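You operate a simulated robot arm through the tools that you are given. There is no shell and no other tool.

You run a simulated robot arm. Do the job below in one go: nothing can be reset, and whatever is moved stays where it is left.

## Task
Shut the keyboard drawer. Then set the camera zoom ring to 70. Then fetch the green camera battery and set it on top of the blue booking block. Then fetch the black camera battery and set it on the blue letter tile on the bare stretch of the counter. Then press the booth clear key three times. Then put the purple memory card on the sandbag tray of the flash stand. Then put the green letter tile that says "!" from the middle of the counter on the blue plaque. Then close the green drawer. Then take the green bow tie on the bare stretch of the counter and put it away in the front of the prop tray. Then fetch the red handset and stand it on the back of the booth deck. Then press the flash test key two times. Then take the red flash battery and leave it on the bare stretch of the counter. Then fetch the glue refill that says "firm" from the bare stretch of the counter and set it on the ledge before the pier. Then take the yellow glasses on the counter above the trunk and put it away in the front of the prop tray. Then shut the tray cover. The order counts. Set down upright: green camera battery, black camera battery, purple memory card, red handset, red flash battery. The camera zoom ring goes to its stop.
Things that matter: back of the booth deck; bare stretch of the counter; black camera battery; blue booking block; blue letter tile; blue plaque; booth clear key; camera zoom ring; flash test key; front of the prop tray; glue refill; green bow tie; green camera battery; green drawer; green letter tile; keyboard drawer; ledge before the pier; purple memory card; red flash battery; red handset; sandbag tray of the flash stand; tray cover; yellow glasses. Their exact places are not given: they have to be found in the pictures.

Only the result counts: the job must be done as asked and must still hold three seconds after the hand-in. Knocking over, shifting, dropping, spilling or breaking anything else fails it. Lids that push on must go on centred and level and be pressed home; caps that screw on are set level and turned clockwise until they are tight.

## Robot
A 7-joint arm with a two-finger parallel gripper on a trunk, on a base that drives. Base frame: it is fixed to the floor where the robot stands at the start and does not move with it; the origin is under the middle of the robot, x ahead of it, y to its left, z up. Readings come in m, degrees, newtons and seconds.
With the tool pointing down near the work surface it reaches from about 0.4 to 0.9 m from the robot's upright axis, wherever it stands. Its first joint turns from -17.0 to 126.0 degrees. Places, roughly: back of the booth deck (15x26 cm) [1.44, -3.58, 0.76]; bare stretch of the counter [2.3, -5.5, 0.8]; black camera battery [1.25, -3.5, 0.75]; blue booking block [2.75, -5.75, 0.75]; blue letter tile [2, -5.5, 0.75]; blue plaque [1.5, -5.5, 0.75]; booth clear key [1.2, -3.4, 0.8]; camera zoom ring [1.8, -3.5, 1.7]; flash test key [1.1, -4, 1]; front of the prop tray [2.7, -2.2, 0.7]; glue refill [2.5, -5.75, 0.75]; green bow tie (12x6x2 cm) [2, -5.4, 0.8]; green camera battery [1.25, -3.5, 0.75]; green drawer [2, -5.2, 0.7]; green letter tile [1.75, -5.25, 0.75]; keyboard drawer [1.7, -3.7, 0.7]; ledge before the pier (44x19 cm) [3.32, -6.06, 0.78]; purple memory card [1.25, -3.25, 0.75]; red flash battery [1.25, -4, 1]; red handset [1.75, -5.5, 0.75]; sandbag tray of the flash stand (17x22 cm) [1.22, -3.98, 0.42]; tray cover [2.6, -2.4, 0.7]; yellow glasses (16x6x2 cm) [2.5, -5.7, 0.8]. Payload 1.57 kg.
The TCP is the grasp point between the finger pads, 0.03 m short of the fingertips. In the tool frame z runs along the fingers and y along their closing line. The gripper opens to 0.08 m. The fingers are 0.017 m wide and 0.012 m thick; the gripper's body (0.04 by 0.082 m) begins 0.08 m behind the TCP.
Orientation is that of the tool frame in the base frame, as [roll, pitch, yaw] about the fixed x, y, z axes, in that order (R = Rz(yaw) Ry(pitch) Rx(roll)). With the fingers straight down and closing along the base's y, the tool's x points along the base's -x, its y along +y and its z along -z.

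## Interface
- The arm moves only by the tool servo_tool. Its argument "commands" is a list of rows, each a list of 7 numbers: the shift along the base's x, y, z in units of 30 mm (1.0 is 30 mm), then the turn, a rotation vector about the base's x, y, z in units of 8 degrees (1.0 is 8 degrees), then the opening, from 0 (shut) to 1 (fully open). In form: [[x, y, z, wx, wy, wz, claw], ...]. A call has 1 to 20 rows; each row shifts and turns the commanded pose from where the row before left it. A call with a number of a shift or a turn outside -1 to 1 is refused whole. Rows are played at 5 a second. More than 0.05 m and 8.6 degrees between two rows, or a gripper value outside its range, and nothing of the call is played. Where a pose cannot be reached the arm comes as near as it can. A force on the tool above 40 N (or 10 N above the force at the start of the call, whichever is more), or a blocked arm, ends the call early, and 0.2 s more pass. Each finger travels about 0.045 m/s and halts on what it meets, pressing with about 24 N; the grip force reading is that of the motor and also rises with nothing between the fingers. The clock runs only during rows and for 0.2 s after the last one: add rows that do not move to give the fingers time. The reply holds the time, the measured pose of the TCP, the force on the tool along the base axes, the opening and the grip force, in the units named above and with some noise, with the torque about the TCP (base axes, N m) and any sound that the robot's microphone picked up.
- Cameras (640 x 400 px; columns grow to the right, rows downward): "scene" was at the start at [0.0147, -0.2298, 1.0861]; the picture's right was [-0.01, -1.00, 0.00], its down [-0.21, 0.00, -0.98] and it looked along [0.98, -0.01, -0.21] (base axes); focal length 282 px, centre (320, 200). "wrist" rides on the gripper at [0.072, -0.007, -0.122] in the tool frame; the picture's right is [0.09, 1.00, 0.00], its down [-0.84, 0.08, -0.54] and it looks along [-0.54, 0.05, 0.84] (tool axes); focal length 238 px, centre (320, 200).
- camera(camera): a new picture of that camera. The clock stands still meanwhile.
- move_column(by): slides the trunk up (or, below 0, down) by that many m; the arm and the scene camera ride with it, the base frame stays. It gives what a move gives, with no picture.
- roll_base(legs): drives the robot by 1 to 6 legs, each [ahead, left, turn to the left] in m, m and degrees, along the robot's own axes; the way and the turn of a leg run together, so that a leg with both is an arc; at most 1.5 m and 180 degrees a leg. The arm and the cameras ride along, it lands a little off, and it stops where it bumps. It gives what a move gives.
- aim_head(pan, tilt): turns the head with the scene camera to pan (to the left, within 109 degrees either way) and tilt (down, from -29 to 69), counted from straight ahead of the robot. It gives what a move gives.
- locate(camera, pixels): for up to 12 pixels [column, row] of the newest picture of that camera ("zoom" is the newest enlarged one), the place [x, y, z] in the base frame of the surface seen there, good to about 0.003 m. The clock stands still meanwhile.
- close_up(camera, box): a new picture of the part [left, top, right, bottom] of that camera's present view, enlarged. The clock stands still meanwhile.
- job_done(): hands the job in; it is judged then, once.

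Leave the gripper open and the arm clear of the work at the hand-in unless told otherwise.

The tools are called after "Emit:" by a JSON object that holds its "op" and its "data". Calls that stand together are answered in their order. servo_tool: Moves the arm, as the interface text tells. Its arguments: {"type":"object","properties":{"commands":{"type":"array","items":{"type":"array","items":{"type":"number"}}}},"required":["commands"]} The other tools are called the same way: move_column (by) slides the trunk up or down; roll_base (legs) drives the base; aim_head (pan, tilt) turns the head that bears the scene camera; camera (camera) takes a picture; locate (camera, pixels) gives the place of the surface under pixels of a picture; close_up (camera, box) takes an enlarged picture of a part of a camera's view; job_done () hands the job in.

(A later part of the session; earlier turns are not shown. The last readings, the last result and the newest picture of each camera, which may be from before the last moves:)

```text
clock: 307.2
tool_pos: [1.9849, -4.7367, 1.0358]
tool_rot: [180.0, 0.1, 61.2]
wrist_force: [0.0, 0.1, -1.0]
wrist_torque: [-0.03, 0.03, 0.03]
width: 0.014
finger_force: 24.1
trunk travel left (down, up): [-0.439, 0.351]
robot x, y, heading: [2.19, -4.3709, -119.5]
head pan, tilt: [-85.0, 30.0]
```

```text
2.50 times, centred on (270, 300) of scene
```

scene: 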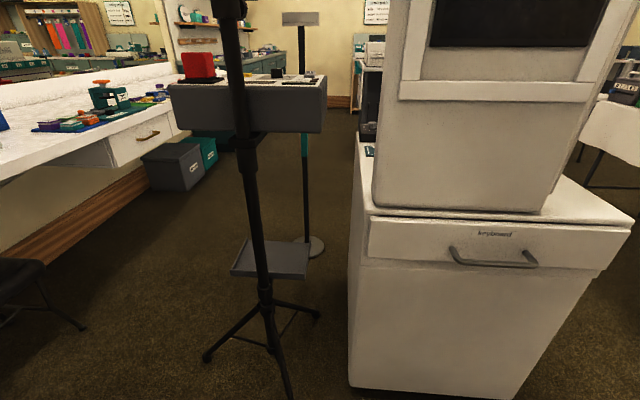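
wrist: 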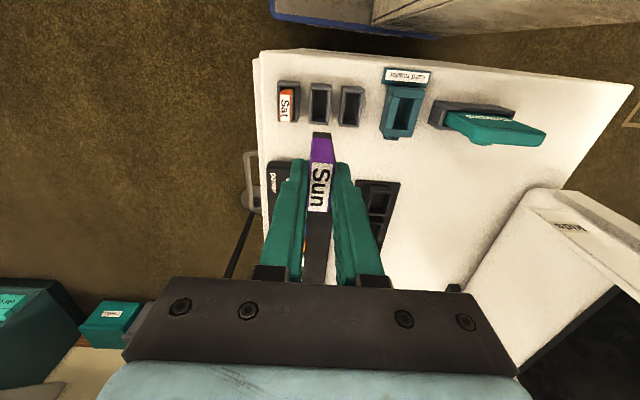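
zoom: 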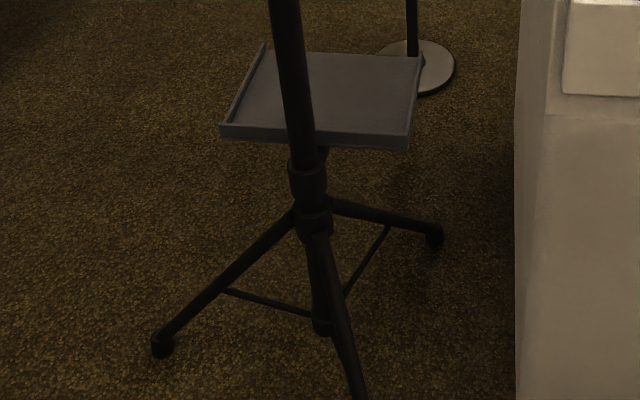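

I locate the tray's four corners on the zoom, then the unit's back edges.

Emit:
{"op": "locate", "data": {"camera": "zoom", "pixels": [[224, 127], [406, 140], [418, 62], [264, 50], [245, 120], [395, 128], [405, 65], [330, 90], [437, 238], [162, 347], [350, 390], [300, 180]]}}

Emit:
{"op": "close_up", "data": {"camera": "scene", "box": [150, 40, 350, 165]}}

Emit:
{"op": "locate", "data": {"camera": "zoom", "pixels": [[62, 150], [100, 285], [548, 160], [548, 292], [565, 130], [420, 150], [290, 100], [300, 320], [360, 310], [130, 60], [200, 50], [505, 110]]}}

```text
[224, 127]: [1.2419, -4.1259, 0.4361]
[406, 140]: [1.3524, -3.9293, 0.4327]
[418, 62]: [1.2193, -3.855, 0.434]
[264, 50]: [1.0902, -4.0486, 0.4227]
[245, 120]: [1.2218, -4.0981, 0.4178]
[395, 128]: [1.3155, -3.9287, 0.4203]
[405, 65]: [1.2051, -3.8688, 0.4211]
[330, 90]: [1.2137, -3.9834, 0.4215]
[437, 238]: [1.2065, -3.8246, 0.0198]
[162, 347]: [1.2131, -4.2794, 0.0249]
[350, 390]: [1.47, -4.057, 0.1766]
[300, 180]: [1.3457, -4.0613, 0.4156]
```

```text
3.20 times, centred on (250, 102) of scene
```

zoom: 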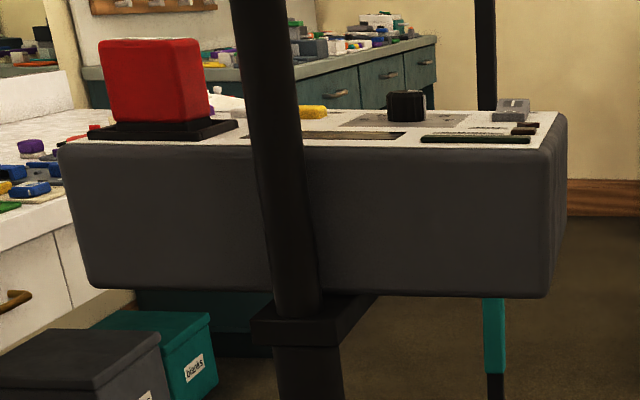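

```text
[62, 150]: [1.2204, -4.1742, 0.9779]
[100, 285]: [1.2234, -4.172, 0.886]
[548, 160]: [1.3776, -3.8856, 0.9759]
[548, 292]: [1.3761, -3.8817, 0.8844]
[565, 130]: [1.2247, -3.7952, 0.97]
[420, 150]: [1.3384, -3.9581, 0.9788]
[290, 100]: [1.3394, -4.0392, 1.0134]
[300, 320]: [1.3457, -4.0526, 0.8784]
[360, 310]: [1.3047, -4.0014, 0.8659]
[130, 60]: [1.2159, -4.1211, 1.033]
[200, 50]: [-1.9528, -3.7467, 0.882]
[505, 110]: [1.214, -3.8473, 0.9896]
```

The tray spans u 2.98–3.145, v -2.95…-2.72 at z 0.42, fully under the unit (bottom z 0.885). With the trunk low and the hand near the tray's +u edge there is room beneath. I turn right to face the booth/stand.

Emit:
{"op": "roll_base", "data": {"legs": [[0, 0, -90.3]]}}

Emit:
{"op": "aim_head", "data": {"pan": 10, "tilt": 35}}

Emit:
{"op": "camera", "data": {"camera": "scene"}}

Emit:
{"op": "camera", "data": {"camera": "wrist"}}

```text
clock: 311.4
tool_pos: [1.8275, -4.1624, 1.035]
tool_rot: [180.0, 0.1, -29.1]
wrist_force: [-0.4, 0.5, -1.3]
wrist_torque: [-0.02, -0.01, 0.01]
width: 0.0139
finger_force: 23.9
trunk travel left (down, up): [-0.439, 0.351]
robot x, y, heading: [2.192, -4.3714, 149.8]
head pan, tilt: [-85.0, 30.0]
```

```text
clock: 313.1
tool_pos: [1.8269, -4.162, 1.035]
tool_rot: [180.0, 0.1, -29.2]
wrist_force: [0.7, -0.1, -0.4]
wrist_torque: [-0.03, -0.02, -0.04]
width: 0.0141
finger_force: 23.9
trunk travel left (down, up): [-0.439, 0.351]
robot x, y, heading: [2.1898, -4.3685, 149.9]
head pan, tilt: [10.0, 35.0]
```

```text
taken
```

scene: 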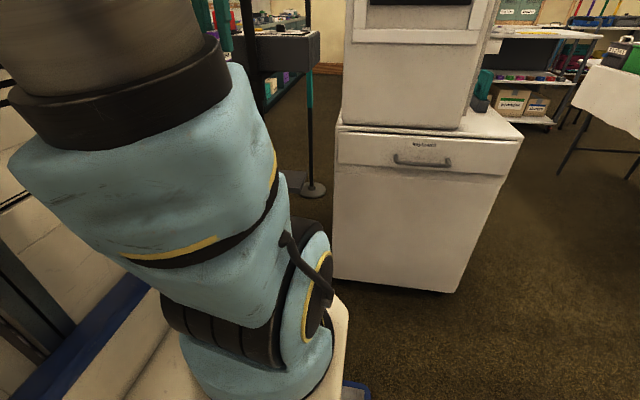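

```text
taken
```

wrist: 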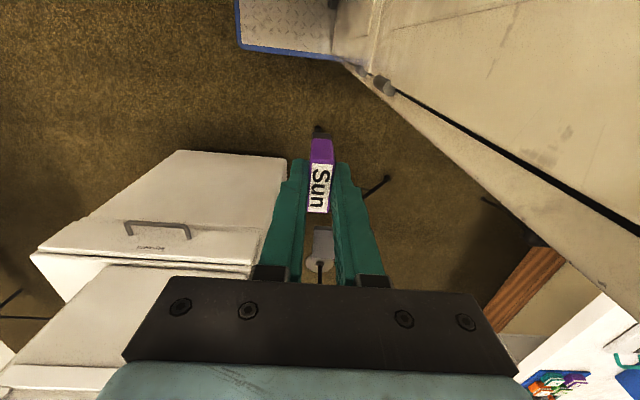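

I zoom on the held card to measure how far it hangs below the TCP.

Emit:
{"op": "aim_head", "data": {"pan": 10, "tilt": 20}}

Emit:
{"op": "close_up", "data": {"camera": "scene", "box": [170, 40, 290, 160]}}

```text
clock: 313.9
tool_pos: [1.8262, -4.1613, 1.0355]
tool_rot: [-180.0, 0.0, -29.1]
wrist_force: [-0.7, -0.8, 0.2]
wrist_torque: [0.01, 0.02, 0.0]
width: 0.0141
finger_force: 23.9
trunk travel left (down, up): [-0.439, 0.351]
robot x, y, heading: [2.191, -4.3724, 150.0]
head pan, tilt: [10.0, 20.0]
```

```text
3.33 times, centred on (230, 100) of scene
```

zoom: 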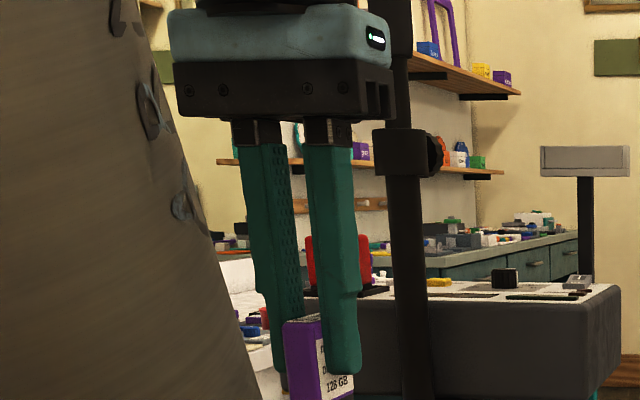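

Emit:
{"op": "close_up", "data": {"camera": "scene", "box": [200, 110, 260, 180]}}

Emit:
{"op": "locate", "data": {"camera": "zoom", "pixels": [[250, 180], [255, 240], [260, 300], [290, 170], [300, 260], [305, 300]]}}

```text
5.71 times, centred on (230, 145) of scene
```

zoom: 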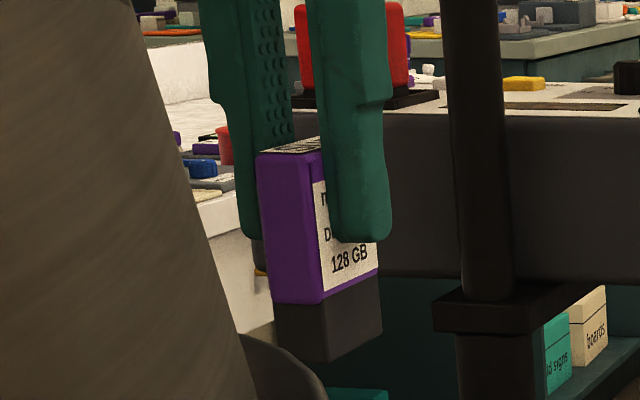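

```text
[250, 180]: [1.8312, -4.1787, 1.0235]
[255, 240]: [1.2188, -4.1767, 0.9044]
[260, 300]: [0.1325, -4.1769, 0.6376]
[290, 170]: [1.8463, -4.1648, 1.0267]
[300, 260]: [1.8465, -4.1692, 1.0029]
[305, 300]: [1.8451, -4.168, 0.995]
```

The card's bottom is 5.5 cm below the TCP. I shift the robot right 0.22 m, lower the trunk, then move ahead.

Emit:
{"op": "roll_base", "data": {"legs": [[0, -0.22, 0]]}}

Emit:
{"op": "move_column", "data": {"by": -0.4}}

Emit:
{"op": "move_column", "data": {"by": -0.03}}

Emit:
{"op": "roll_base", "data": {"legs": [[0.16, 0, 0]]}}

Emit:
{"op": "aim_head", "data": {"pan": 20, "tilt": 10}}

Emit:
{"op": "camera", "data": {"camera": "scene"}}

Emit:
{"op": "camera", "data": {"camera": "wrist"}}

```text
clock: 315.6
tool_pos: [1.9388, -3.9661, 1.0356]
tool_rot: [-180.0, 0.0, -29.2]
wrist_force: [1.1, -0.3, -0.3]
wrist_torque: [-0.01, -0.04, 0.03]
width: 0.014
finger_force: 23.5
trunk travel left (down, up): [-0.439, 0.351]
robot x, y, heading: [2.3029, -4.1753, 150.0]
head pan, tilt: [10.0, 20.0]
```

```text
clock: 319.4
tool_pos: [1.9374, -3.9677, 0.6358]
tool_rot: [-179.9, 0.0, -29.1]
wrist_force: [-0.5, 0.5, -1.0]
wrist_torque: [0.01, 0.0, -0.02]
width: 0.0141
finger_force: 24.1
trunk travel left (down, up): [-0.039, 0.751]
robot x, y, heading: [2.3013, -4.1769, 150.0]
head pan, tilt: [10.0, 20.0]
```

```text
clock: 320.2
tool_pos: [1.9385, -3.9666, 0.6055]
tool_rot: [-179.9, 0.0, -29.2]
wrist_force: [0.1, -0.4, 0.0]
wrist_torque: [0.01, 0.0, 0.02]
width: 0.0138
finger_force: 23.6
trunk travel left (down, up): [-0.009, 0.781]
robot x, y, heading: [2.3033, -4.1791, 150.2]
head pan, tilt: [10.0, 20.0]
```

```text
clock: 321.6
tool_pos: [1.8032, -3.8886, 0.606]
tool_rot: [-179.9, 0.0, -29.1]
wrist_force: [0.0, 0.5, -0.6]
wrist_torque: [0.01, 0.02, -0.03]
width: 0.014
finger_force: 24.3
trunk travel left (down, up): [-0.009, 0.781]
robot x, y, heading: [2.1697, -4.0955, 150.4]
head pan, tilt: [10.0, 20.0]
```

```text
clock: 322.3
tool_pos: [1.8031, -3.8882, 0.6063]
tool_rot: [-179.9, -0.1, -29.0]
wrist_force: [0.9, 0.3, 0.2]
wrist_torque: [-0.02, 0.01, -0.03]
width: 0.014
finger_force: 23.6
trunk travel left (down, up): [-0.009, 0.781]
robot x, y, heading: [2.1707, -4.0956, 150.3]
head pan, tilt: [20.0, 10.0]
```

```text
taken
```

scene: 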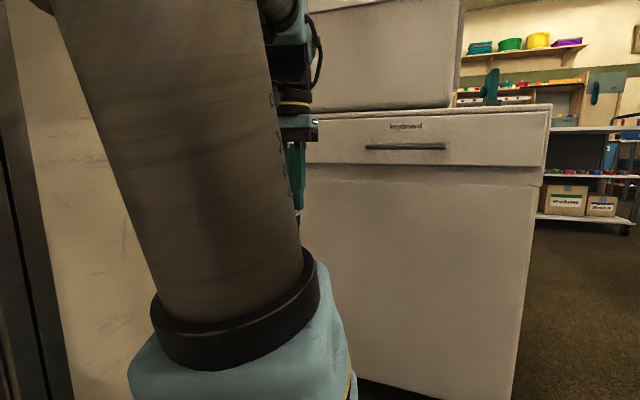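

```text
taken
```

wrist: 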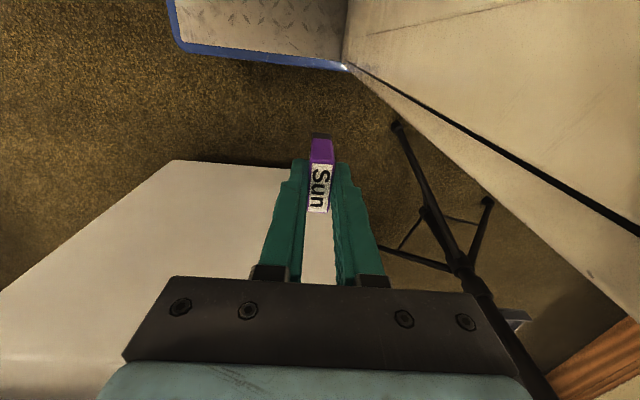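

I move the hand left in line with the gap between pole and booth, lower it, and lean it 10° back.

Emit:
{"op": "servo_tool", "data": {"commands": [[-0.534, -0.92, -0.35, 0, 0, 0, 0], [-0.534, -0.92, -0.35, 0, 0, 0, 0], [-0.534, -0.92, -0.35, 0, 0, 0, 0], [-0.534, -0.92, -0.35, 0, 0, 0, 0], [-0.534, -0.92, -0.35, 0, 0, 0, 0], [-0.534, -0.92, -0.35, 0, 0, 0, 0], [-0.534, -0.92, -0.35, 0, 0, 0, 0], [-0.534, -0.92, -0.35, 0.314, 0.541, 0, 0], [-0.534, -0.92, -0.35, 0.314, 0.541, 0, 0], [0, 0, 0, 0, 0, 0, 0]]}}

Emit:
{"op": "camera", "data": {"camera": "scene"}}

Emit:
{"op": "camera", "data": {"camera": "wrist"}}

```text
clock: 323.0
tool_pos: [1.7688, -3.8926, 0.5885]
tool_rot: [179.2, 0.0, -37.4]
wrist_force: [43.5, 47.4, 33.3]
wrist_torque: [-8.37, 4.32, 4.75]
width: 0.0139
finger_force: 23.7
trunk travel left (down, up): [-0.009, 0.781]
robot x, y, heading: [2.1679, -4.0969, 150.2]
head pan, tilt: [20.0, 10.0]
stopped in row 3: the force on the tool passed its limit at 137 N (the readings are from after the stop); the commanded pose is now the measured one
```

```text
taken
```

scene: 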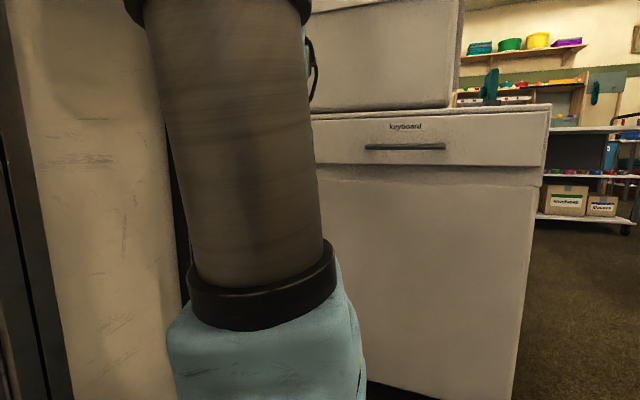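

```text
taken
```

wrist: 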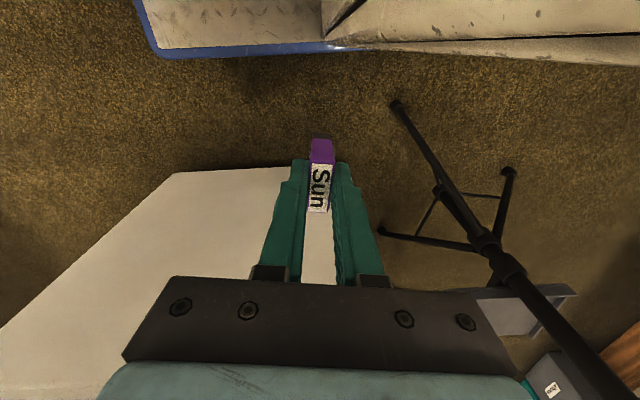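

I met an obstacle (137 N) with the hand tucked near my own arm – likely a self-contact on the robot side. I move back to the right/up and away from the robot and correct the yaw.

Emit:
{"op": "servo_tool", "data": {"commands": [[0.2, 0.35, 0.3, 0, 0, 0, 0], [-0.3, 0.17, 0.3, 0, 0, 0, 0], [-0.3, 0.17, 0.3, 0, 0, 0.5, 0], [0, 0, 0, 0, 0, 0.5, 0]]}}

Emit:
{"op": "camera", "data": {"camera": "scene"}}

Emit:
{"op": "camera", "data": {"camera": "wrist"}}

```text
clock: 324.0
tool_pos: [1.7545, -3.876, 0.6155]
tool_rot: [179.1, 0.0, -29.1]
wrist_force: [-0.4, -0.3, -0.7]
wrist_torque: [-0.03, -0.02, -0.03]
width: 0.0144
finger_force: 23.6
trunk travel left (down, up): [-0.009, 0.781]
robot x, y, heading: [2.1703, -4.0987, 150.3]
head pan, tilt: [20.0, 10.0]
```

```text
taken
```

scene: 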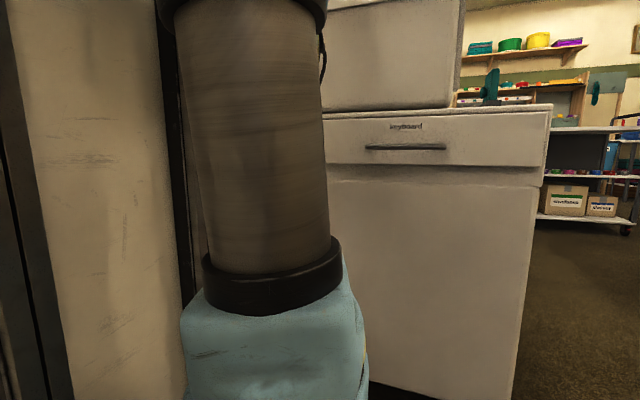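

```text
taken
```

wrist: 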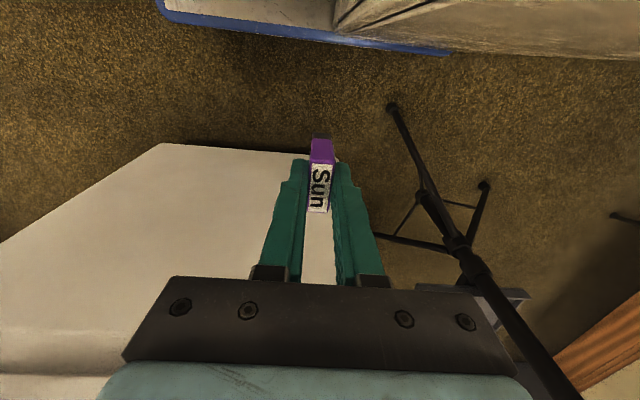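

Freed, the card's still held. I locate the tripod's near foot, then back the robot 0.2 m, and will extend the arm before swinging left.

Emit:
{"op": "locate", "data": {"camera": "wrist", "pixels": [[392, 107], [484, 186], [372, 234], [470, 270], [520, 295], [425, 290], [415, 175], [160, 145]]}}

Emit:
{"op": "roll_base", "data": {"legs": [[-0.2, 0, 0]]}}

```text
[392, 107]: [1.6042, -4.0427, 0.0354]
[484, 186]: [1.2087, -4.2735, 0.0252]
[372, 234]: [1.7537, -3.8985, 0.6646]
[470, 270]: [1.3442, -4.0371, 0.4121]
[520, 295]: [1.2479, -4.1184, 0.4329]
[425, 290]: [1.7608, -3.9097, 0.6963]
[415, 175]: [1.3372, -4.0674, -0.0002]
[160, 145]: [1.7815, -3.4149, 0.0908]
```

```text
clock: 325.6
tool_pos: [1.9246, -3.9742, 0.6146]
tool_rot: [179.1, 0.0, -29.2]
wrist_force: [-0.2, -1.6, 0.2]
wrist_torque: [0.0, 0.0, 0.02]
width: 0.0137
finger_force: 24.2
trunk travel left (down, up): [-0.009, 0.781]
robot x, y, heading: [2.3371, -4.197, 150.1]
head pan, tilt: [20.0, 10.0]
```

Foot at u 3.417, v -2.69. I extend the arm forward 0.19 m, then swing left and lower in steps.

Emit:
{"op": "servo_tool", "data": {"commands": [[-0.913, 0.53, 0, 0.097, -0.056, 0, 0], [-0.913, 0.53, 0, 0, 0, 0, 0], [-0.913, 0.53, 0, 0, 0, 0, 0], [-0.913, 0.53, 0, 0, 0, 0, 0], [-0.913, 0.53, 0, 0, 0, 0, 0], [-0.913, 0.53, 0, 0, 0, 0, 0], [-0.511, -0.881, 0, 0, 0, 0, 0], [-0.511, -0.881, 0, 0, 0, 0, 0], [-0.511, -0.881, 0, 0, 0, 0, 0], [-0.511, -0.881, 0, 0, 0, 0, 0]]}}

Emit:
{"op": "camera", "data": {"camera": "wrist"}}

```text
clock: 327.8
tool_pos: [1.6988, -3.9842, 0.614]
tool_rot: [-180.0, 0.1, -29.2]
wrist_force: [-0.7, 0.0, -0.7]
wrist_torque: [0.0, -0.01, 0.0]
width: 0.0141
finger_force: 24.0
trunk travel left (down, up): [-0.009, 0.781]
robot x, y, heading: [2.3414, -4.1942, 150.1]
head pan, tilt: [20.0, 10.0]
```

```text
taken
```

wrist: 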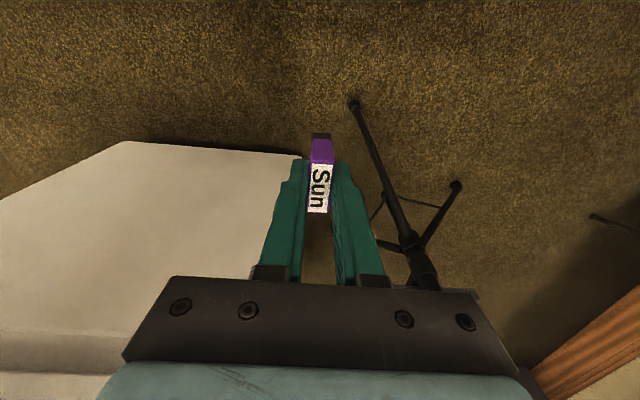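

No contact now. I continue left to v≈-2.745, down to z 0.51, then lean 10°.

Emit:
{"op": "servo_tool", "data": {"commands": [[-0.507, -0.874, -0.69, 0, 0, 0, 0], [-0.507, -0.874, -0.69, 0, 0, 0, 0], [-0.507, -0.874, -0.69, 0, 0, 0, 0], [-0.507, -0.874, -0.69, 0, 0, 0, 0], [-0.507, -0.874, -0.69, 0, 0, 0, 0], [0, 0, 0, 0.314, 0.541, 0, 0], [0, 0, 0, 0.314, 0.541, 0, 0], [0, 0, 0, 0, 0, 0, 0]]}}

Emit:
{"op": "camera", "data": {"camera": "wrist"}}

Emit:
{"op": "aim_head", "data": {"pan": 30, "tilt": 5}}

Emit:
{"op": "camera", "data": {"camera": "scene"}}

```text
clock: 329.6
tool_pos: [1.6237, -4.1156, 0.5095]
tool_rot: [-179.9, 10.0, -29.2]
wrist_force: [0.0, 0.3, -0.6]
wrist_torque: [0.0, 0.0, 0.01]
width: 0.0141
finger_force: 23.9
trunk travel left (down, up): [-0.009, 0.781]
robot x, y, heading: [2.3404, -4.1916, 150.0]
head pan, tilt: [20.0, 10.0]
```

```text
taken
```

wrist: 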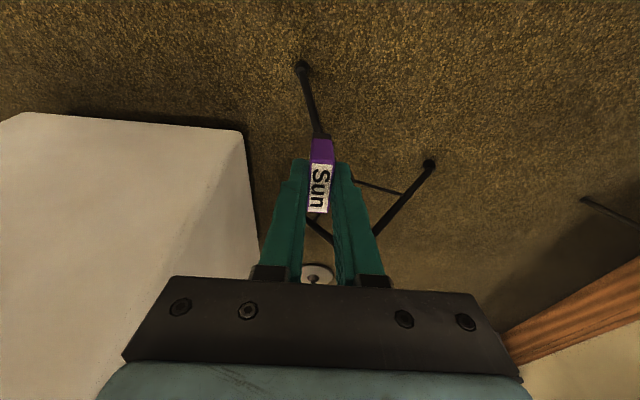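

```text
clock: 330.3
tool_pos: [1.6228, -4.1166, 0.5097]
tool_rot: [-179.8, 9.9, -29.2]
wrist_force: [0.0, -0.1, -0.3]
wrist_torque: [-0.01, 0.01, 0.04]
width: 0.0142
finger_force: 24.3
trunk travel left (down, up): [-0.009, 0.781]
robot x, y, heading: [2.3375, -4.1941, 150.0]
head pan, tilt: [30.0, 5.0]
```

```text
taken
```

scene: 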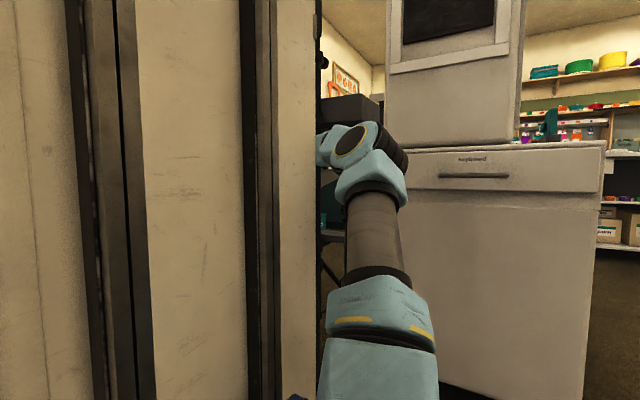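

The arm is low and clear; unit overhead. I drive ahead 0.2 m, then check alignment with the pole.

Emit:
{"op": "roll_base", "data": {"legs": [[0.2, 0, 0]]}}

Emit:
{"op": "camera", "data": {"camera": "wrist"}}

Emit:
{"op": "camera", "data": {"camera": "scene"}}

```text
clock: 331.9
tool_pos: [1.449, -4.0141, 0.5107]
tool_rot: [-179.9, 10.0, -29.3]
wrist_force: [-0.1, 0.3, -0.2]
wrist_torque: [-0.02, -0.01, -0.01]
width: 0.0141
finger_force: 24.1
trunk travel left (down, up): [-0.009, 0.781]
robot x, y, heading: [2.1638, -4.0948, 150.0]
head pan, tilt: [30.0, 5.0]
```

```text
taken
```

wrist: 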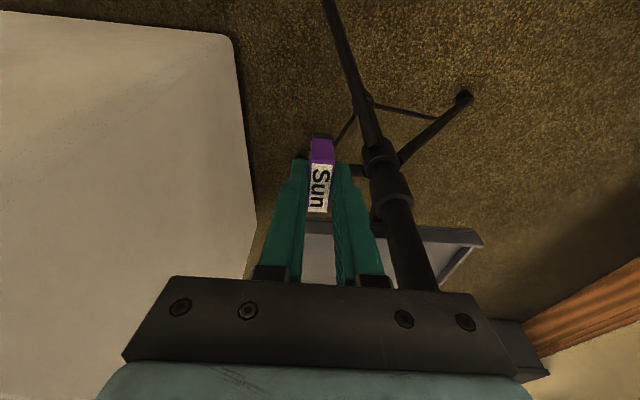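

```text
taken
```

scene: 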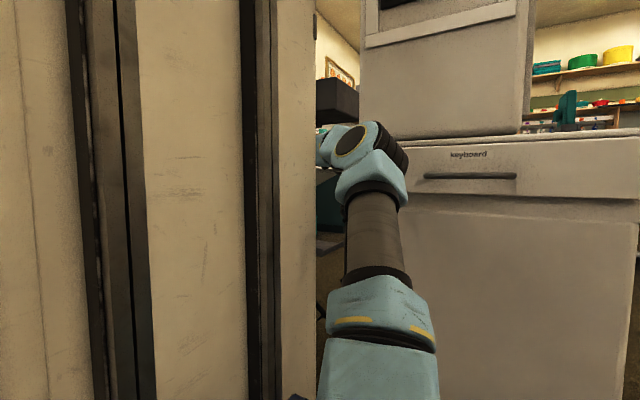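

I locate the pole's near surface and the tray's edge relative to the hand.

Emit:
{"op": "locate", "data": {"camera": "wrist", "pixels": [[378, 160], [372, 205], [385, 235], [400, 262], [310, 235], [320, 240], [440, 235], [478, 240], [308, 255], [440, 260], [545, 340], [520, 330]]}}

```text
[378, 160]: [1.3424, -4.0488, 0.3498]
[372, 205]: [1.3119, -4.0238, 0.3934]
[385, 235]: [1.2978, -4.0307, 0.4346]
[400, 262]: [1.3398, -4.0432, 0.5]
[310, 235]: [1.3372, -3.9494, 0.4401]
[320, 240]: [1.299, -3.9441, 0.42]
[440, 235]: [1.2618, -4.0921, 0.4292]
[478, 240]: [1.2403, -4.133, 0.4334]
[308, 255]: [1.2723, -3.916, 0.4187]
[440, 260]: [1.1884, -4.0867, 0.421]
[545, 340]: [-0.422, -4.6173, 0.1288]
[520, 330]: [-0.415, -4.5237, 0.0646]
```

Clearances fine (pole surface at v -2.82). I advance over the tray.

Emit:
{"op": "servo_tool", "data": {"commands": [[-0.602, 0.291, 0, 0, 0, 0, 0], [-0.602, 0.291, 0, 0, 0, 0, 0], [-0.602, 0.291, 0, 0, 0, 0, 0], [-0.602, 0.291, 0, 0, 0, 0, 0], [-0.602, 0.291, 0, 0, 0, 0, 0], [-0.602, 0.291, 0, 0, 0, 0, 0], [-0.602, 0.291, 0, 0, 0, 0, 0], [-0.602, 0.291, 0, 0, 0, 0, 0], [0, 0, 0, 0, 0, 0, 0]]}}

Emit:
{"op": "camera", "data": {"camera": "wrist"}}

Emit:
{"op": "camera", "data": {"camera": "scene"}}

```text
clock: 333.9
tool_pos: [1.4035, -3.9915, 0.5104]
tool_rot: [-179.9, 9.9, -29.3]
wrist_force: [-0.6, 0.2, -0.1]
wrist_torque: [-0.02, 0.0, 0.03]
width: 0.0136
finger_force: 24.6
out of reach, approached as far as the arm can: row 3, 4, 5, 6, 7, 8
trunk travel left (down, up): [-0.009, 0.781]
robot x, y, heading: [2.168, -4.0975, 150.0]
head pan, tilt: [30.0, 5.0]
```

```text
taken
```

wrist: 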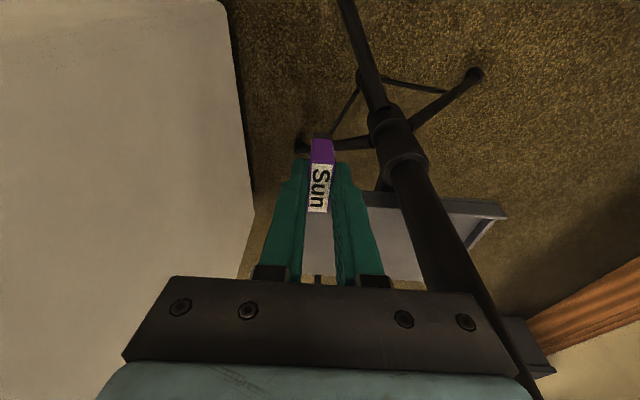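

```text
taken
```

scene: 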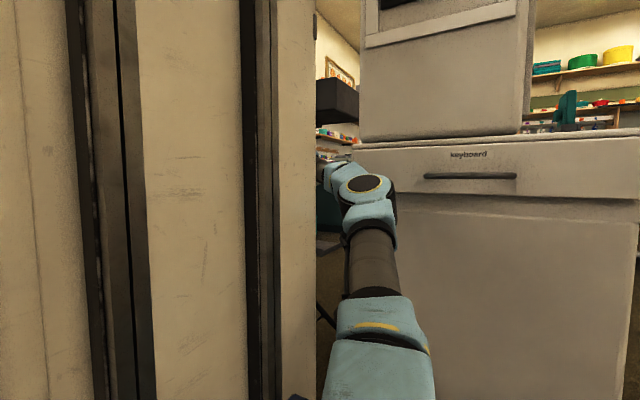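

The arm is at its reach limit here. I raise the trunk 6 cm, lower the hand correspondingly, and drive 5 cm closer.

Emit:
{"op": "move_column", "data": {"by": 0.06}}

Emit:
{"op": "servo_tool", "data": {"commands": [[0, 0, -1, 0, 0, 0, 0], [0, 0, -1, 0, 0, 0, 0], [0, 0, 0, 0, 0, 0, 0]]}}

Emit:
{"op": "roll_base", "data": {"legs": [[0.05, 0, 0]]}}

Emit:
{"op": "camera", "data": {"camera": "wrist"}}

```text
clock: 334.9
tool_pos: [1.4037, -3.9929, 0.5705]
tool_rot: [-179.9, 10.1, -29.4]
wrist_force: [0.9, 1.1, 0.9]
wrist_torque: [0.01, -0.02, 0.01]
width: 0.0138
finger_force: 24.5
trunk travel left (down, up): [-0.069, 0.721]
robot x, y, heading: [2.1648, -4.0941, 150.2]
head pan, tilt: [30.0, 5.0]
```

```text
clock: 335.7
tool_pos: [1.4031, -3.9915, 0.5105]
tool_rot: [-179.9, 10.0, -29.3]
wrist_force: [0.1, -0.1, 0.1]
wrist_torque: [-0.01, -0.02, 0.02]
width: 0.0139
finger_force: 24.1
trunk travel left (down, up): [-0.069, 0.721]
robot x, y, heading: [2.1652, -4.0952, 150.2]
head pan, tilt: [30.0, 5.0]
```

```text
clock: 336.7
tool_pos: [1.3689, -3.9858, 0.5157]
tool_rot: [179.9, 10.1, -28.0]
wrist_force: [-0.5, 0.1, 0.4]
wrist_torque: [0.01, 0.0, 0.01]
width: 0.0142
finger_force: 23.8
trunk travel left (down, up): [-0.069, 0.721]
robot x, y, heading: [2.1263, -4.0735, 150.2]
head pan, tilt: [30.0, 5.0]
stopped in leg 1: the robot was blocked; the commanded pose is now the measured one
```

```text
taken
```

wrist: 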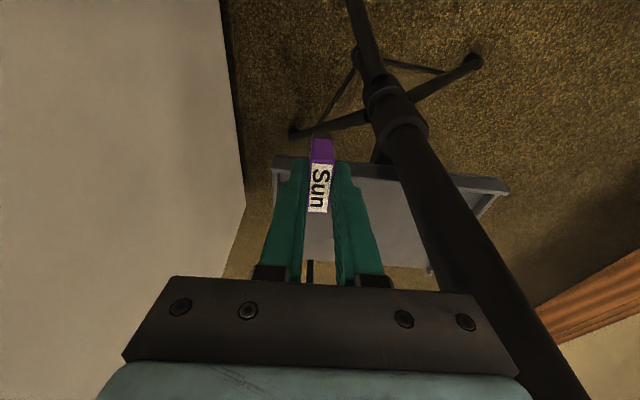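

The robot stopped as the wrist brushed something, likely the pole. I shift the hand 1.5 cm away from the pole (toward +v), restore yaw, and then advance with the arm only.

Emit:
{"op": "servo_tool", "data": {"commands": [[0.26, 0.447, 0, 0, 0, -0.16, 0], [0, 0, -0.15, 0, 0, 0, 0], [0, 0, 0, 0, 0, 0, 0]]}}

Emit:
{"op": "servo_tool", "data": {"commands": [[-0.4, 0.232, 0, 0, 0, 0, 0], [-0.4, 0.232, 0, 0, 0, 0, 0], [-0.4, 0.232, 0, 0, 0, 0, 0], [-0.4, 0.232, 0, 0, 0, 0, 0], [0, 0, 0, 0, 0, 0, 0]]}}

Emit:
{"op": "camera", "data": {"camera": "wrist"}}

```text
clock: 337.5
tool_pos: [1.3759, -3.971, 0.5099]
tool_rot: [179.8, 10.0, -29.3]
wrist_force: [0.1, 0.8, 0.0]
wrist_torque: [0.0, 0.02, -0.01]
width: 0.0141
finger_force: 24.4
trunk travel left (down, up): [-0.069, 0.721]
robot x, y, heading: [2.1284, -4.0744, 149.9]
head pan, tilt: [30.0, 5.0]
```

```text
clock: 338.9
tool_pos: [1.3409, -3.9834, 0.5568]
tool_rot: [178.5, 13.9, -27.0]
wrist_force: [-0.3, -1.1, 0.1]
wrist_torque: [0.0, -0.02, 0.02]
width: 0.014
finger_force: 24.4
trunk travel left (down, up): [-0.069, 0.721]
robot x, y, heading: [2.1327, -4.0841, 150.7]
head pan, tilt: [30.0, 5.0]
stopped in row 5: the arm was blocked; the commanded pose is now the measured one
```

```text
taken
```

wrist: 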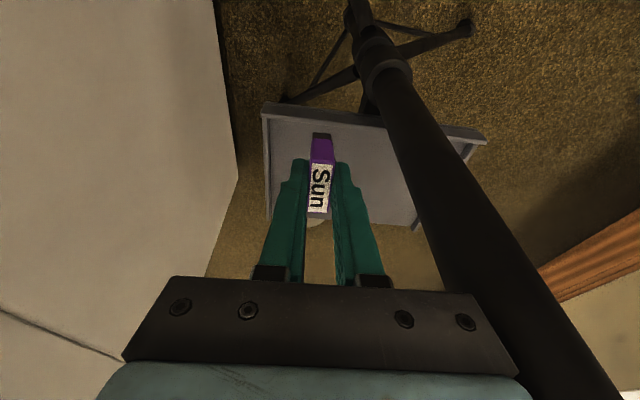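

The arm itself is blocked by something other than the hand. I look at the arm from the head.

Emit:
{"op": "camera", "data": {"camera": "scene"}}

Emit:
{"op": "aim_head", "data": {"pan": 20, "tilt": 15}}

Emit:
{"op": "camera", "data": {"camera": "scene"}}

```text
taken
```

scene: 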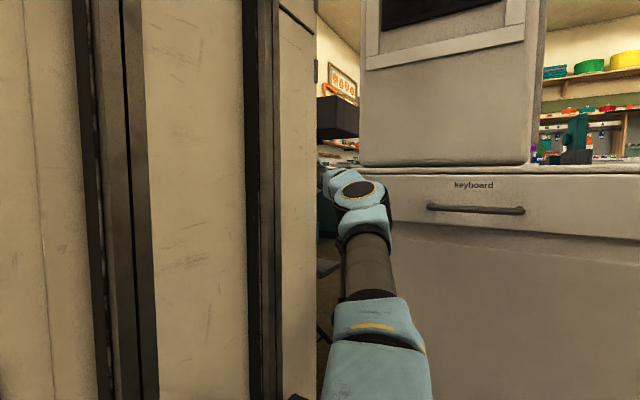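

```text
clock: 339.6
tool_pos: [1.3407, -3.9835, 0.5558]
tool_rot: [178.8, 13.8, -26.9]
wrist_force: [-0.5, 0.1, -0.2]
wrist_torque: [0.0, 0.01, 0.04]
width: 0.014
finger_force: 24.2
trunk travel left (down, up): [-0.069, 0.721]
robot x, y, heading: [2.1304, -4.0868, 151.0]
head pan, tilt: [20.0, 15.0]
```

```text
taken
```

scene: 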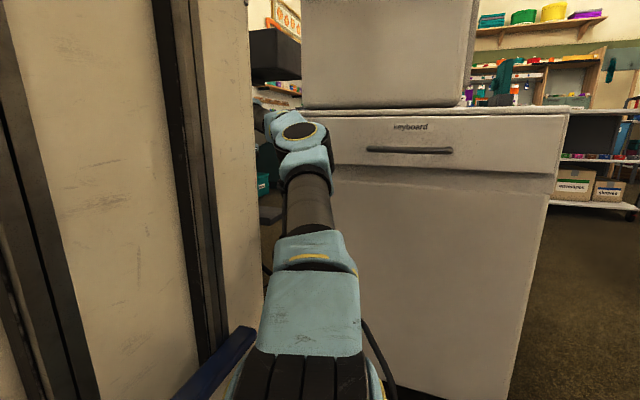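

I locate the elbow joint versus the booth edge.

Emit:
{"op": "locate", "data": {"camera": "scene", "pixels": [[300, 130], [325, 160], [300, 165], [270, 118], [310, 205], [345, 150], [340, 200], [335, 125], [275, 55], [255, 110]]}}

Emit:
{"op": "close_up", "data": {"camera": "scene", "box": [240, 20, 360, 230]}}

```text
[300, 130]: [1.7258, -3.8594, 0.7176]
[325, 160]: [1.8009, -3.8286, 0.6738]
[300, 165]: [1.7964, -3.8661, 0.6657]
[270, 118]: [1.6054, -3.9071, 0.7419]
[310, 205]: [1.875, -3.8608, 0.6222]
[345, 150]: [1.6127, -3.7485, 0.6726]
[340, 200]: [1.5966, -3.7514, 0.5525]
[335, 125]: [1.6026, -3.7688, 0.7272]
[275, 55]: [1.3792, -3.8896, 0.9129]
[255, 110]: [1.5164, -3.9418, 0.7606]
```

```text
1.90 times, centred on (300, 125) of scene
```

zoom: 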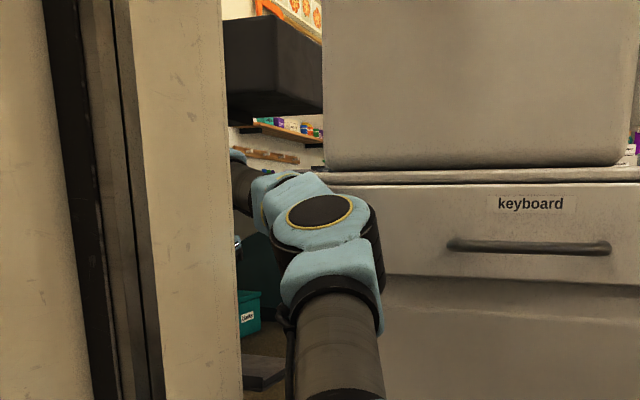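

The slanted forearm touches the booth's corner, since the robot stands too far toward the booth side. I back off 0.25 m, shift left 0.16 m, straighten the tool and re-approach.

Emit:
{"op": "roll_base", "data": {"legs": [[-0.25, 0, 0]]}}

Emit:
{"op": "servo_tool", "data": {"commands": [[0, 0, 0, 0, 0, -0.3, 0], [0, 0, 0, 0, 0, 0, 0]]}}

Emit:
{"op": "camera", "data": {"camera": "wrist"}}

```text
clock: 341.4
tool_pos: [1.5495, -4.1003, 0.5442]
tool_rot: [179.0, 12.7, -27.2]
wrist_force: [0.1, 0.4, -0.7]
wrist_torque: [0.02, -0.02, -0.01]
width: 0.0138
finger_force: 24.1
trunk travel left (down, up): [-0.069, 0.721]
robot x, y, heading: [2.3461, -4.2036, 150.5]
head pan, tilt: [20.0, 15.0]
```

```text
clock: 342.1
tool_pos: [1.5479, -4.0863, 0.5469]
tool_rot: [178.9, 12.8, -29.7]
wrist_force: [-0.3, 0.2, -0.8]
wrist_torque: [-0.03, -0.02, 0.02]
width: 0.014
finger_force: 24.4
out of reach, approached as far as the arm can: row 1
trunk travel left (down, up): [-0.069, 0.721]
robot x, y, heading: [2.343, -4.2012, 150.6]
head pan, tilt: [20.0, 15.0]
```

```text
taken
```

wrist: 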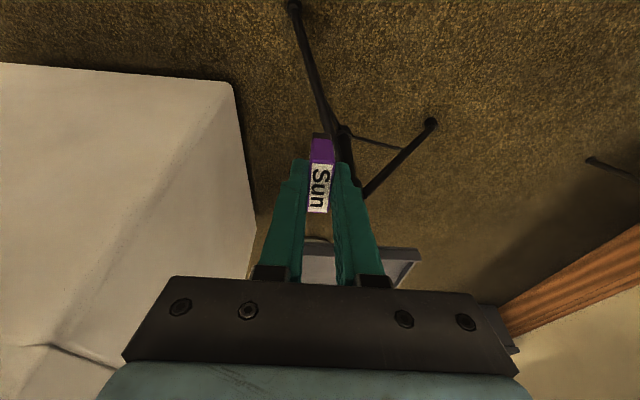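

I retract the hand 12 cm, level the tool (10° lean), then strafe the robot left 0.16 m.

Emit:
{"op": "servo_tool", "data": {"commands": [[0.865, -0.5, 0, 0.119, -0.069, 0, 0], [0.865, -0.5, 0, -0.176, -0.303, 0, 0], [0.865, -0.5, 0, 0, 0, 0, 0], [0.865, -0.5, 0, 0, 0, 0, 0], [0, 0, 0, 0, 0, 0, 0]]}}

Emit:
{"op": "roll_base", "data": {"legs": [[0, 0.17, -0.5]]}}

```text
clock: 343.2
tool_pos: [1.6508, -4.1455, 0.5492]
tool_rot: [179.8, 9.9, -29.5]
wrist_force: [0.3, -0.8, -0.6]
wrist_torque: [0.04, -0.01, -0.01]
width: 0.0138
finger_force: 23.8
trunk travel left (down, up): [-0.069, 0.721]
robot x, y, heading: [2.3433, -4.2079, 150.7]
head pan, tilt: [20.0, 15.0]
```

```text
clock: 344.7
tool_pos: [1.566, -4.2896, 0.5478]
tool_rot: [-180.0, 9.9, -29.9]
wrist_force: [0.0, -0.6, -0.2]
wrist_torque: [-0.01, 0.0, 0.02]
width: 0.0141
finger_force: 24.0
trunk travel left (down, up): [-0.069, 0.721]
robot x, y, heading: [2.2581, -4.3532, 150.2]
head pan, tilt: [20.0, 15.0]
```

Robot now at v≈-2.63. I bring the hand back to v≈-2.744 and z 0.511, then drive ahead.

Emit:
{"op": "servo_tool", "data": {"commands": [[0.502, 0.865, -0.2, 0, 0, 0, 0], [0.502, 0.865, -0.2, 0, 0, 0, 0], [0.502, 0.865, -0.2, 0, 0, 0, 0], [0.502, 0.865, -0.2, 0, 0, 0, 0], [0.502, 0.865, -0.2, 0, 0, 0, 0], [0.502, 0.865, -0.2, 0, 0, 0, 0], [0, 0, 0, 0, 0, 0, 0]]}}

Emit:
{"op": "roll_base", "data": {"legs": [[0.21, 0, 0]]}}

Emit:
{"op": "camera", "data": {"camera": "wrist"}}

Emit:
{"op": "locate", "data": {"camera": "wrist", "pixels": [[400, 262], [310, 235], [440, 235], [478, 240], [310, 245]]}}

```text
clock: 346.3
tool_pos: [1.6581, -4.1355, 0.5129]
tool_rot: [180.0, 9.9, -29.7]
wrist_force: [1.0, 0.2, -0.6]
wrist_torque: [0.03, 0.02, 0.02]
width: 0.0143
finger_force: 24.1
trunk travel left (down, up): [-0.069, 0.721]
robot x, y, heading: [2.2608, -4.3535, 150.2]
head pan, tilt: [20.0, 15.0]
```

```text
clock: 348.0
tool_pos: [1.4756, -4.0292, 0.5128]
tool_rot: [-180.0, 9.9, -29.8]
wrist_force: [-0.8, -0.1, 0.0]
wrist_torque: [-0.02, 0.04, 0.0]
width: 0.0139
finger_force: 23.8
trunk travel left (down, up): [-0.069, 0.721]
robot x, y, heading: [2.0799, -4.2459, 150.3]
head pan, tilt: [20.0, 15.0]
```

```text
taken
```

wrist: 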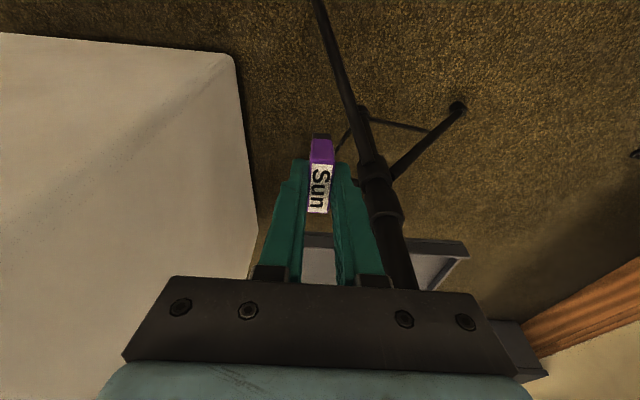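

```text
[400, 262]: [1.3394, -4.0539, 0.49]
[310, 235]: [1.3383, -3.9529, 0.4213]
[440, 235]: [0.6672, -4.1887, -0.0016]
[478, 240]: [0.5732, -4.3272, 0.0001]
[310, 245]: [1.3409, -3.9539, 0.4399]
```

Aligned (v -2.745); the tray hasn't moved. I advance with the arm over the tray.

Emit:
{"op": "servo_tool", "data": {"commands": [[-0.787, 0.457, 0, 0, 0, 0, 0], [-0.787, 0.457, 0, 0, 0, 0, 0], [-0.787, 0.457, 0, 0, 0, 0, 0], [-0.787, 0.457, 0, 0, 0, 0, 0], [0, 0, 0, 0, 0, 0, 0]]}}

Emit:
{"op": "servo_tool", "data": {"commands": [[-0.787, 0.457, 0, 0, 0, 0, 0], [-0.787, 0.457, 0, 0, 0, 0, 0], [-0.787, 0.457, 0, 0, 0, 0, 0], [0, 0, 0, 0, 0, 0, 0]]}}

Emit:
{"op": "camera", "data": {"camera": "wrist"}}

```text
clock: 349.2
tool_pos: [1.3805, -3.9745, 0.5135]
tool_rot: [-180.0, 9.9, -29.7]
wrist_force: [0.1, 0.3, 0.3]
wrist_torque: [0.01, 0.01, 0.01]
width: 0.014
finger_force: 24.1
trunk travel left (down, up): [-0.069, 0.721]
robot x, y, heading: [2.0755, -4.2491, 150.5]
head pan, tilt: [20.0, 15.0]
```

```text
clock: 350.2
tool_pos: [1.3116, -3.9326, 0.5122]
tool_rot: [180.0, 9.9, -29.8]
wrist_force: [0.1, 0.0, -0.9]
wrist_torque: [0.01, 0.02, 0.0]
width: 0.0142
finger_force: 23.5
trunk travel left (down, up): [-0.069, 0.721]
robot x, y, heading: [2.0792, -4.2481, 150.2]
head pan, tilt: [20.0, 15.0]
```

```text
taken
```

wrist: 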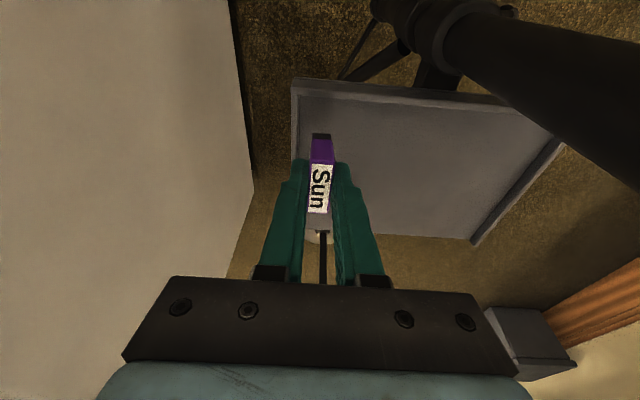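

Card is over the tray inside the rim. I lower it gently.

Emit:
{"op": "servo_tool", "data": {"commands": [[0, 0, -0.5, 0, 0, 0, 0], [0, 0, -0.3, 0, 0, 0, 0], [0, 0, -0.15, 0, 0, 0, 0], [0, 0, -0.1, 0, 0, 0, 0], [0, 0, 0, 0, 0, 0, 0]]}}

Emit:
{"op": "servo_tool", "data": {"commands": [[0, 0, -0.07, 0, 0, 0, 0], [0, 0, 0, 0, 0, 0, 0]]}}

```text
clock: 351.4
tool_pos: [1.3089, -3.9345, 0.4818]
tool_rot: [179.9, 10.0, -29.7]
wrist_force: [-0.1, 0.7, 3.3]
wrist_torque: [0.03, -0.01, 0.0]
width: 0.0142
finger_force: 23.8
trunk travel left (down, up): [-0.069, 0.721]
robot x, y, heading: [2.0759, -4.2489, 150.5]
head pan, tilt: [20.0, 15.0]
```

```text
clock: 352.0
tool_pos: [1.3101, -3.9352, 0.482]
tool_rot: [180.0, 10.1, -29.8]
wrist_force: [3.1, -0.1, 18.7]
wrist_torque: [-0.09, -0.28, 0.01]
width: 0.014
finger_force: 24.1
trunk travel left (down, up): [-0.069, 0.721]
robot x, y, heading: [2.0779, -4.2486, 150.4]
head pan, tilt: [20.0, 15.0]
```

Contact felt (19 N). There is enough height to bring the hand nearly upright: I rise 3 mm, lean back to ~2° and lower again until contact.

Emit:
{"op": "servo_tool", "data": {"commands": [[0, 0, 0.15, 0, 0, 0, 0], [0, 0, 0, -0.251, -0.432, 0, 0], [0, 0, 0, -0.251, -0.432, 0, 0], [0, 0, 0, 0, 0, 0, 0]]}}

Emit:
{"op": "servo_tool", "data": {"commands": [[0, 0, -0.1, 0, 0, 0, 0], [0, 0, -0.07, 0, 0, 0, 0], [0, 0, 0, 0, 0, 0, 0]]}}

```text
clock: 353.0
tool_pos: [1.3104, -3.9347, 0.4829]
tool_rot: [180.0, 2.0, -29.8]
wrist_force: [-0.2, 0.3, -0.3]
wrist_torque: [0.0, 0.0, 0.02]
width: 0.014
finger_force: 24.4
trunk travel left (down, up): [-0.069, 0.721]
robot x, y, heading: [2.0781, -4.2475, 150.3]
head pan, tilt: [20.0, 15.0]
```

```text
clock: 353.8
tool_pos: [1.3084, -3.9337, 0.4799]
tool_rot: [179.9, 2.0, -29.8]
wrist_force: [-1.3, 0.9, 9.1]
wrist_torque: [-0.02, -0.09, 0.0]
width: 0.0139
finger_force: 24.0
trunk travel left (down, up): [-0.069, 0.721]
robot x, y, heading: [2.0757, -4.2451, 150.3]
head pan, tilt: [20.0, 15.0]
```

Contact again, nearly upright. I open the fingers a little, rise 1 cm and back straight out.

Emit:
{"op": "servo_tool", "data": {"commands": [[0, 0, 0, 0, 0, 0, 0.36], [0, 0, 0, 0, 0, 0, 0.36], [0, 0, 0, 0, 0, 0, 0.36], [0, 0, 0.2, 0, 0, 0, 0.36], [0, 0, 0.2, 0, 0, 0, 0.36], [0, 0, 0, 0, 0, 0, 0.36]]}}

Emit:
{"op": "camera", "data": {"camera": "wrist"}}

```text
clock: 355.2
tool_pos: [1.3094, -3.9347, 0.4901]
tool_rot: [180.0, 1.9, -29.8]
wrist_force: [0.1, 0.6, 0.6]
wrist_torque: [0.02, 0.03, 0.0]
width: 0.0287
finger_force: 0.0
trunk travel left (down, up): [-0.069, 0.721]
robot x, y, heading: [2.0798, -4.2468, 150.2]
head pan, tilt: [20.0, 15.0]
```

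```text
taken
```

wrist: 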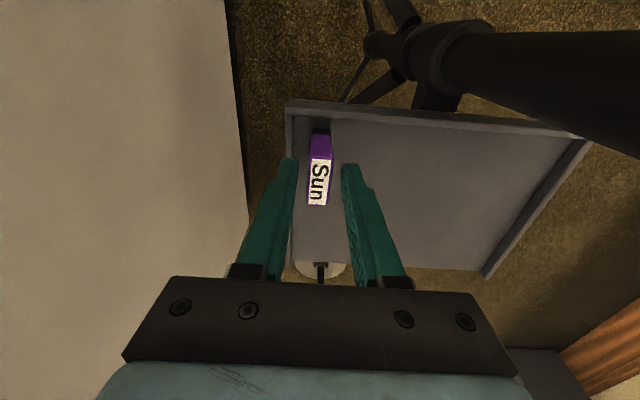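

The purple card stands on the tray. I retreat straight back.

Emit:
{"op": "servo_tool", "data": {"commands": [[0.6, -0.348, 0, 0, 0, 0, 0.36], [0.8, -0.464, 0, 0, 0, 0, 0.36], [0.8, -0.464, 0, 0, 0, 0, 0.36], [0.8, -0.464, 0, 0, 0, 0, 0.36], [0.8, -0.464, 0, 0, 0, 0, 0.36], [0.8, -0.464, 0, 0, 0, 0, 0.36], [0.8, -0.464, 0, 0, 0, 0, 0.36]]}}

Emit:
{"op": "camera", "data": {"camera": "wrist"}}

```text
clock: 356.8
tool_pos: [1.4719, -4.0283, 0.4928]
tool_rot: [180.0, 1.9, -29.8]
wrist_force: [0.1, -1.1, -0.2]
wrist_torque: [0.04, -0.03, 0.0]
width: 0.0289
finger_force: 0.1
trunk travel left (down, up): [-0.069, 0.721]
robot x, y, heading: [2.0791, -4.2471, 150.2]
head pan, tilt: [20.0, 15.0]
```

```text
taken
```

wrist: 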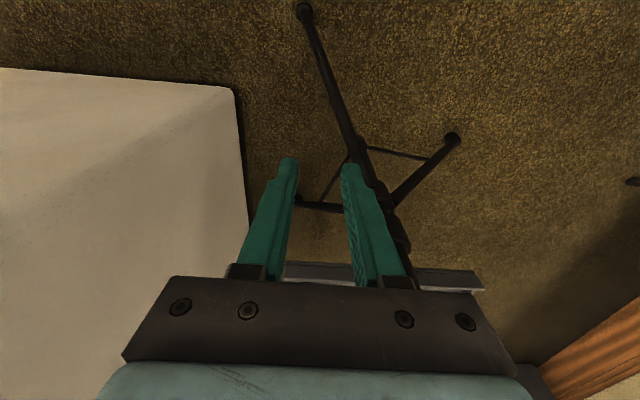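

I back the base off, raise the trunk, tuck the hand, and check the card from the head camera.

Emit:
{"op": "roll_base", "data": {"legs": [[-0.3, 0, 0]]}}

Emit:
{"op": "move_column", "data": {"by": 0.37}}

Emit:
{"op": "servo_tool", "data": {"commands": [[0.977, -0.022, 0.7, -0.126, -0.216, 0, 0.5], [0.977, -0.022, 0.7, 0, 0, 0, 0.5], [0.977, -0.022, 0.7, 0, 0, 0, 0.5], [0.977, -0.022, 0.7, 0, 0, 0, 0.5], [0.977, -0.022, 0.7, 0, 0, 0, 0.5], [0.977, -0.022, 0.7, 0, 0, 0, 0.5], [0.977, -0.022, 0.7, 0, 0, 0, 0.5], [0.977, -0.022, 0.7, 0, 0, 0, 0.5]]}}

Emit:
{"op": "aim_head", "data": {"pan": 10, "tilt": 25}}

Emit:
{"op": "camera", "data": {"camera": "scene"}}

```text
clock: 358.8
tool_pos: [1.7337, -4.1762, 0.4932]
tool_rot: [-180.0, 1.8, -30.0]
wrist_force: [0.2, -0.1, -0.3]
wrist_torque: [0.02, 0.0, 0.02]
width: 0.0286
finger_force: 0.0
trunk travel left (down, up): [-0.069, 0.721]
robot x, y, heading: [2.3397, -4.3985, 150.4]
head pan, tilt: [20.0, 15.0]
```

```text
clock: 362.4
tool_pos: [1.7346, -4.1748, 0.8624]
tool_rot: [-180.0, 1.9, -30.0]
wrist_force: [0.1, 1.1, 0.4]
wrist_torque: [0.02, 0.0, -0.03]
width: 0.029
finger_force: 0.1
trunk travel left (down, up): [-0.439, 0.351]
robot x, y, heading: [2.3405, -4.4005, 149.8]
head pan, tilt: [20.0, 15.0]
```

```text
clock: 364.2
tool_pos: [1.9697, -4.1791, 1.0304]
tool_rot: [180.0, -0.1, -29.9]
wrist_force: [-0.9, 0.0, 0.3]
wrist_torque: [-0.02, -0.05, 0.0]
width: 0.0398
finger_force: 0.1
trunk travel left (down, up): [-0.439, 0.351]
robot x, y, heading: [2.3394, -4.3976, 150.0]
head pan, tilt: [20.0, 15.0]
```

```text
clock: 364.9
tool_pos: [1.9691, -4.1807, 1.0297]
tool_rot: [-179.9, -0.1, -30.1]
wrist_force: [0.5, 0.3, 0.3]
wrist_torque: [0.0, 0.03, -0.01]
width: 0.0401
finger_force: 0.0
trunk travel left (down, up): [-0.439, 0.351]
robot x, y, heading: [2.3381, -4.4009, 149.9]
head pan, tilt: [10.0, 25.0]
```

```text
taken
```

scene: 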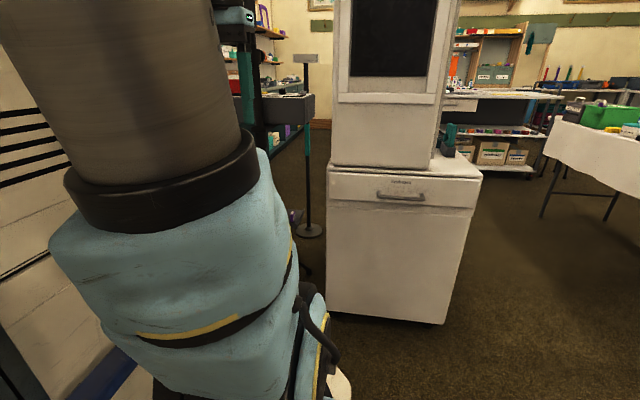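

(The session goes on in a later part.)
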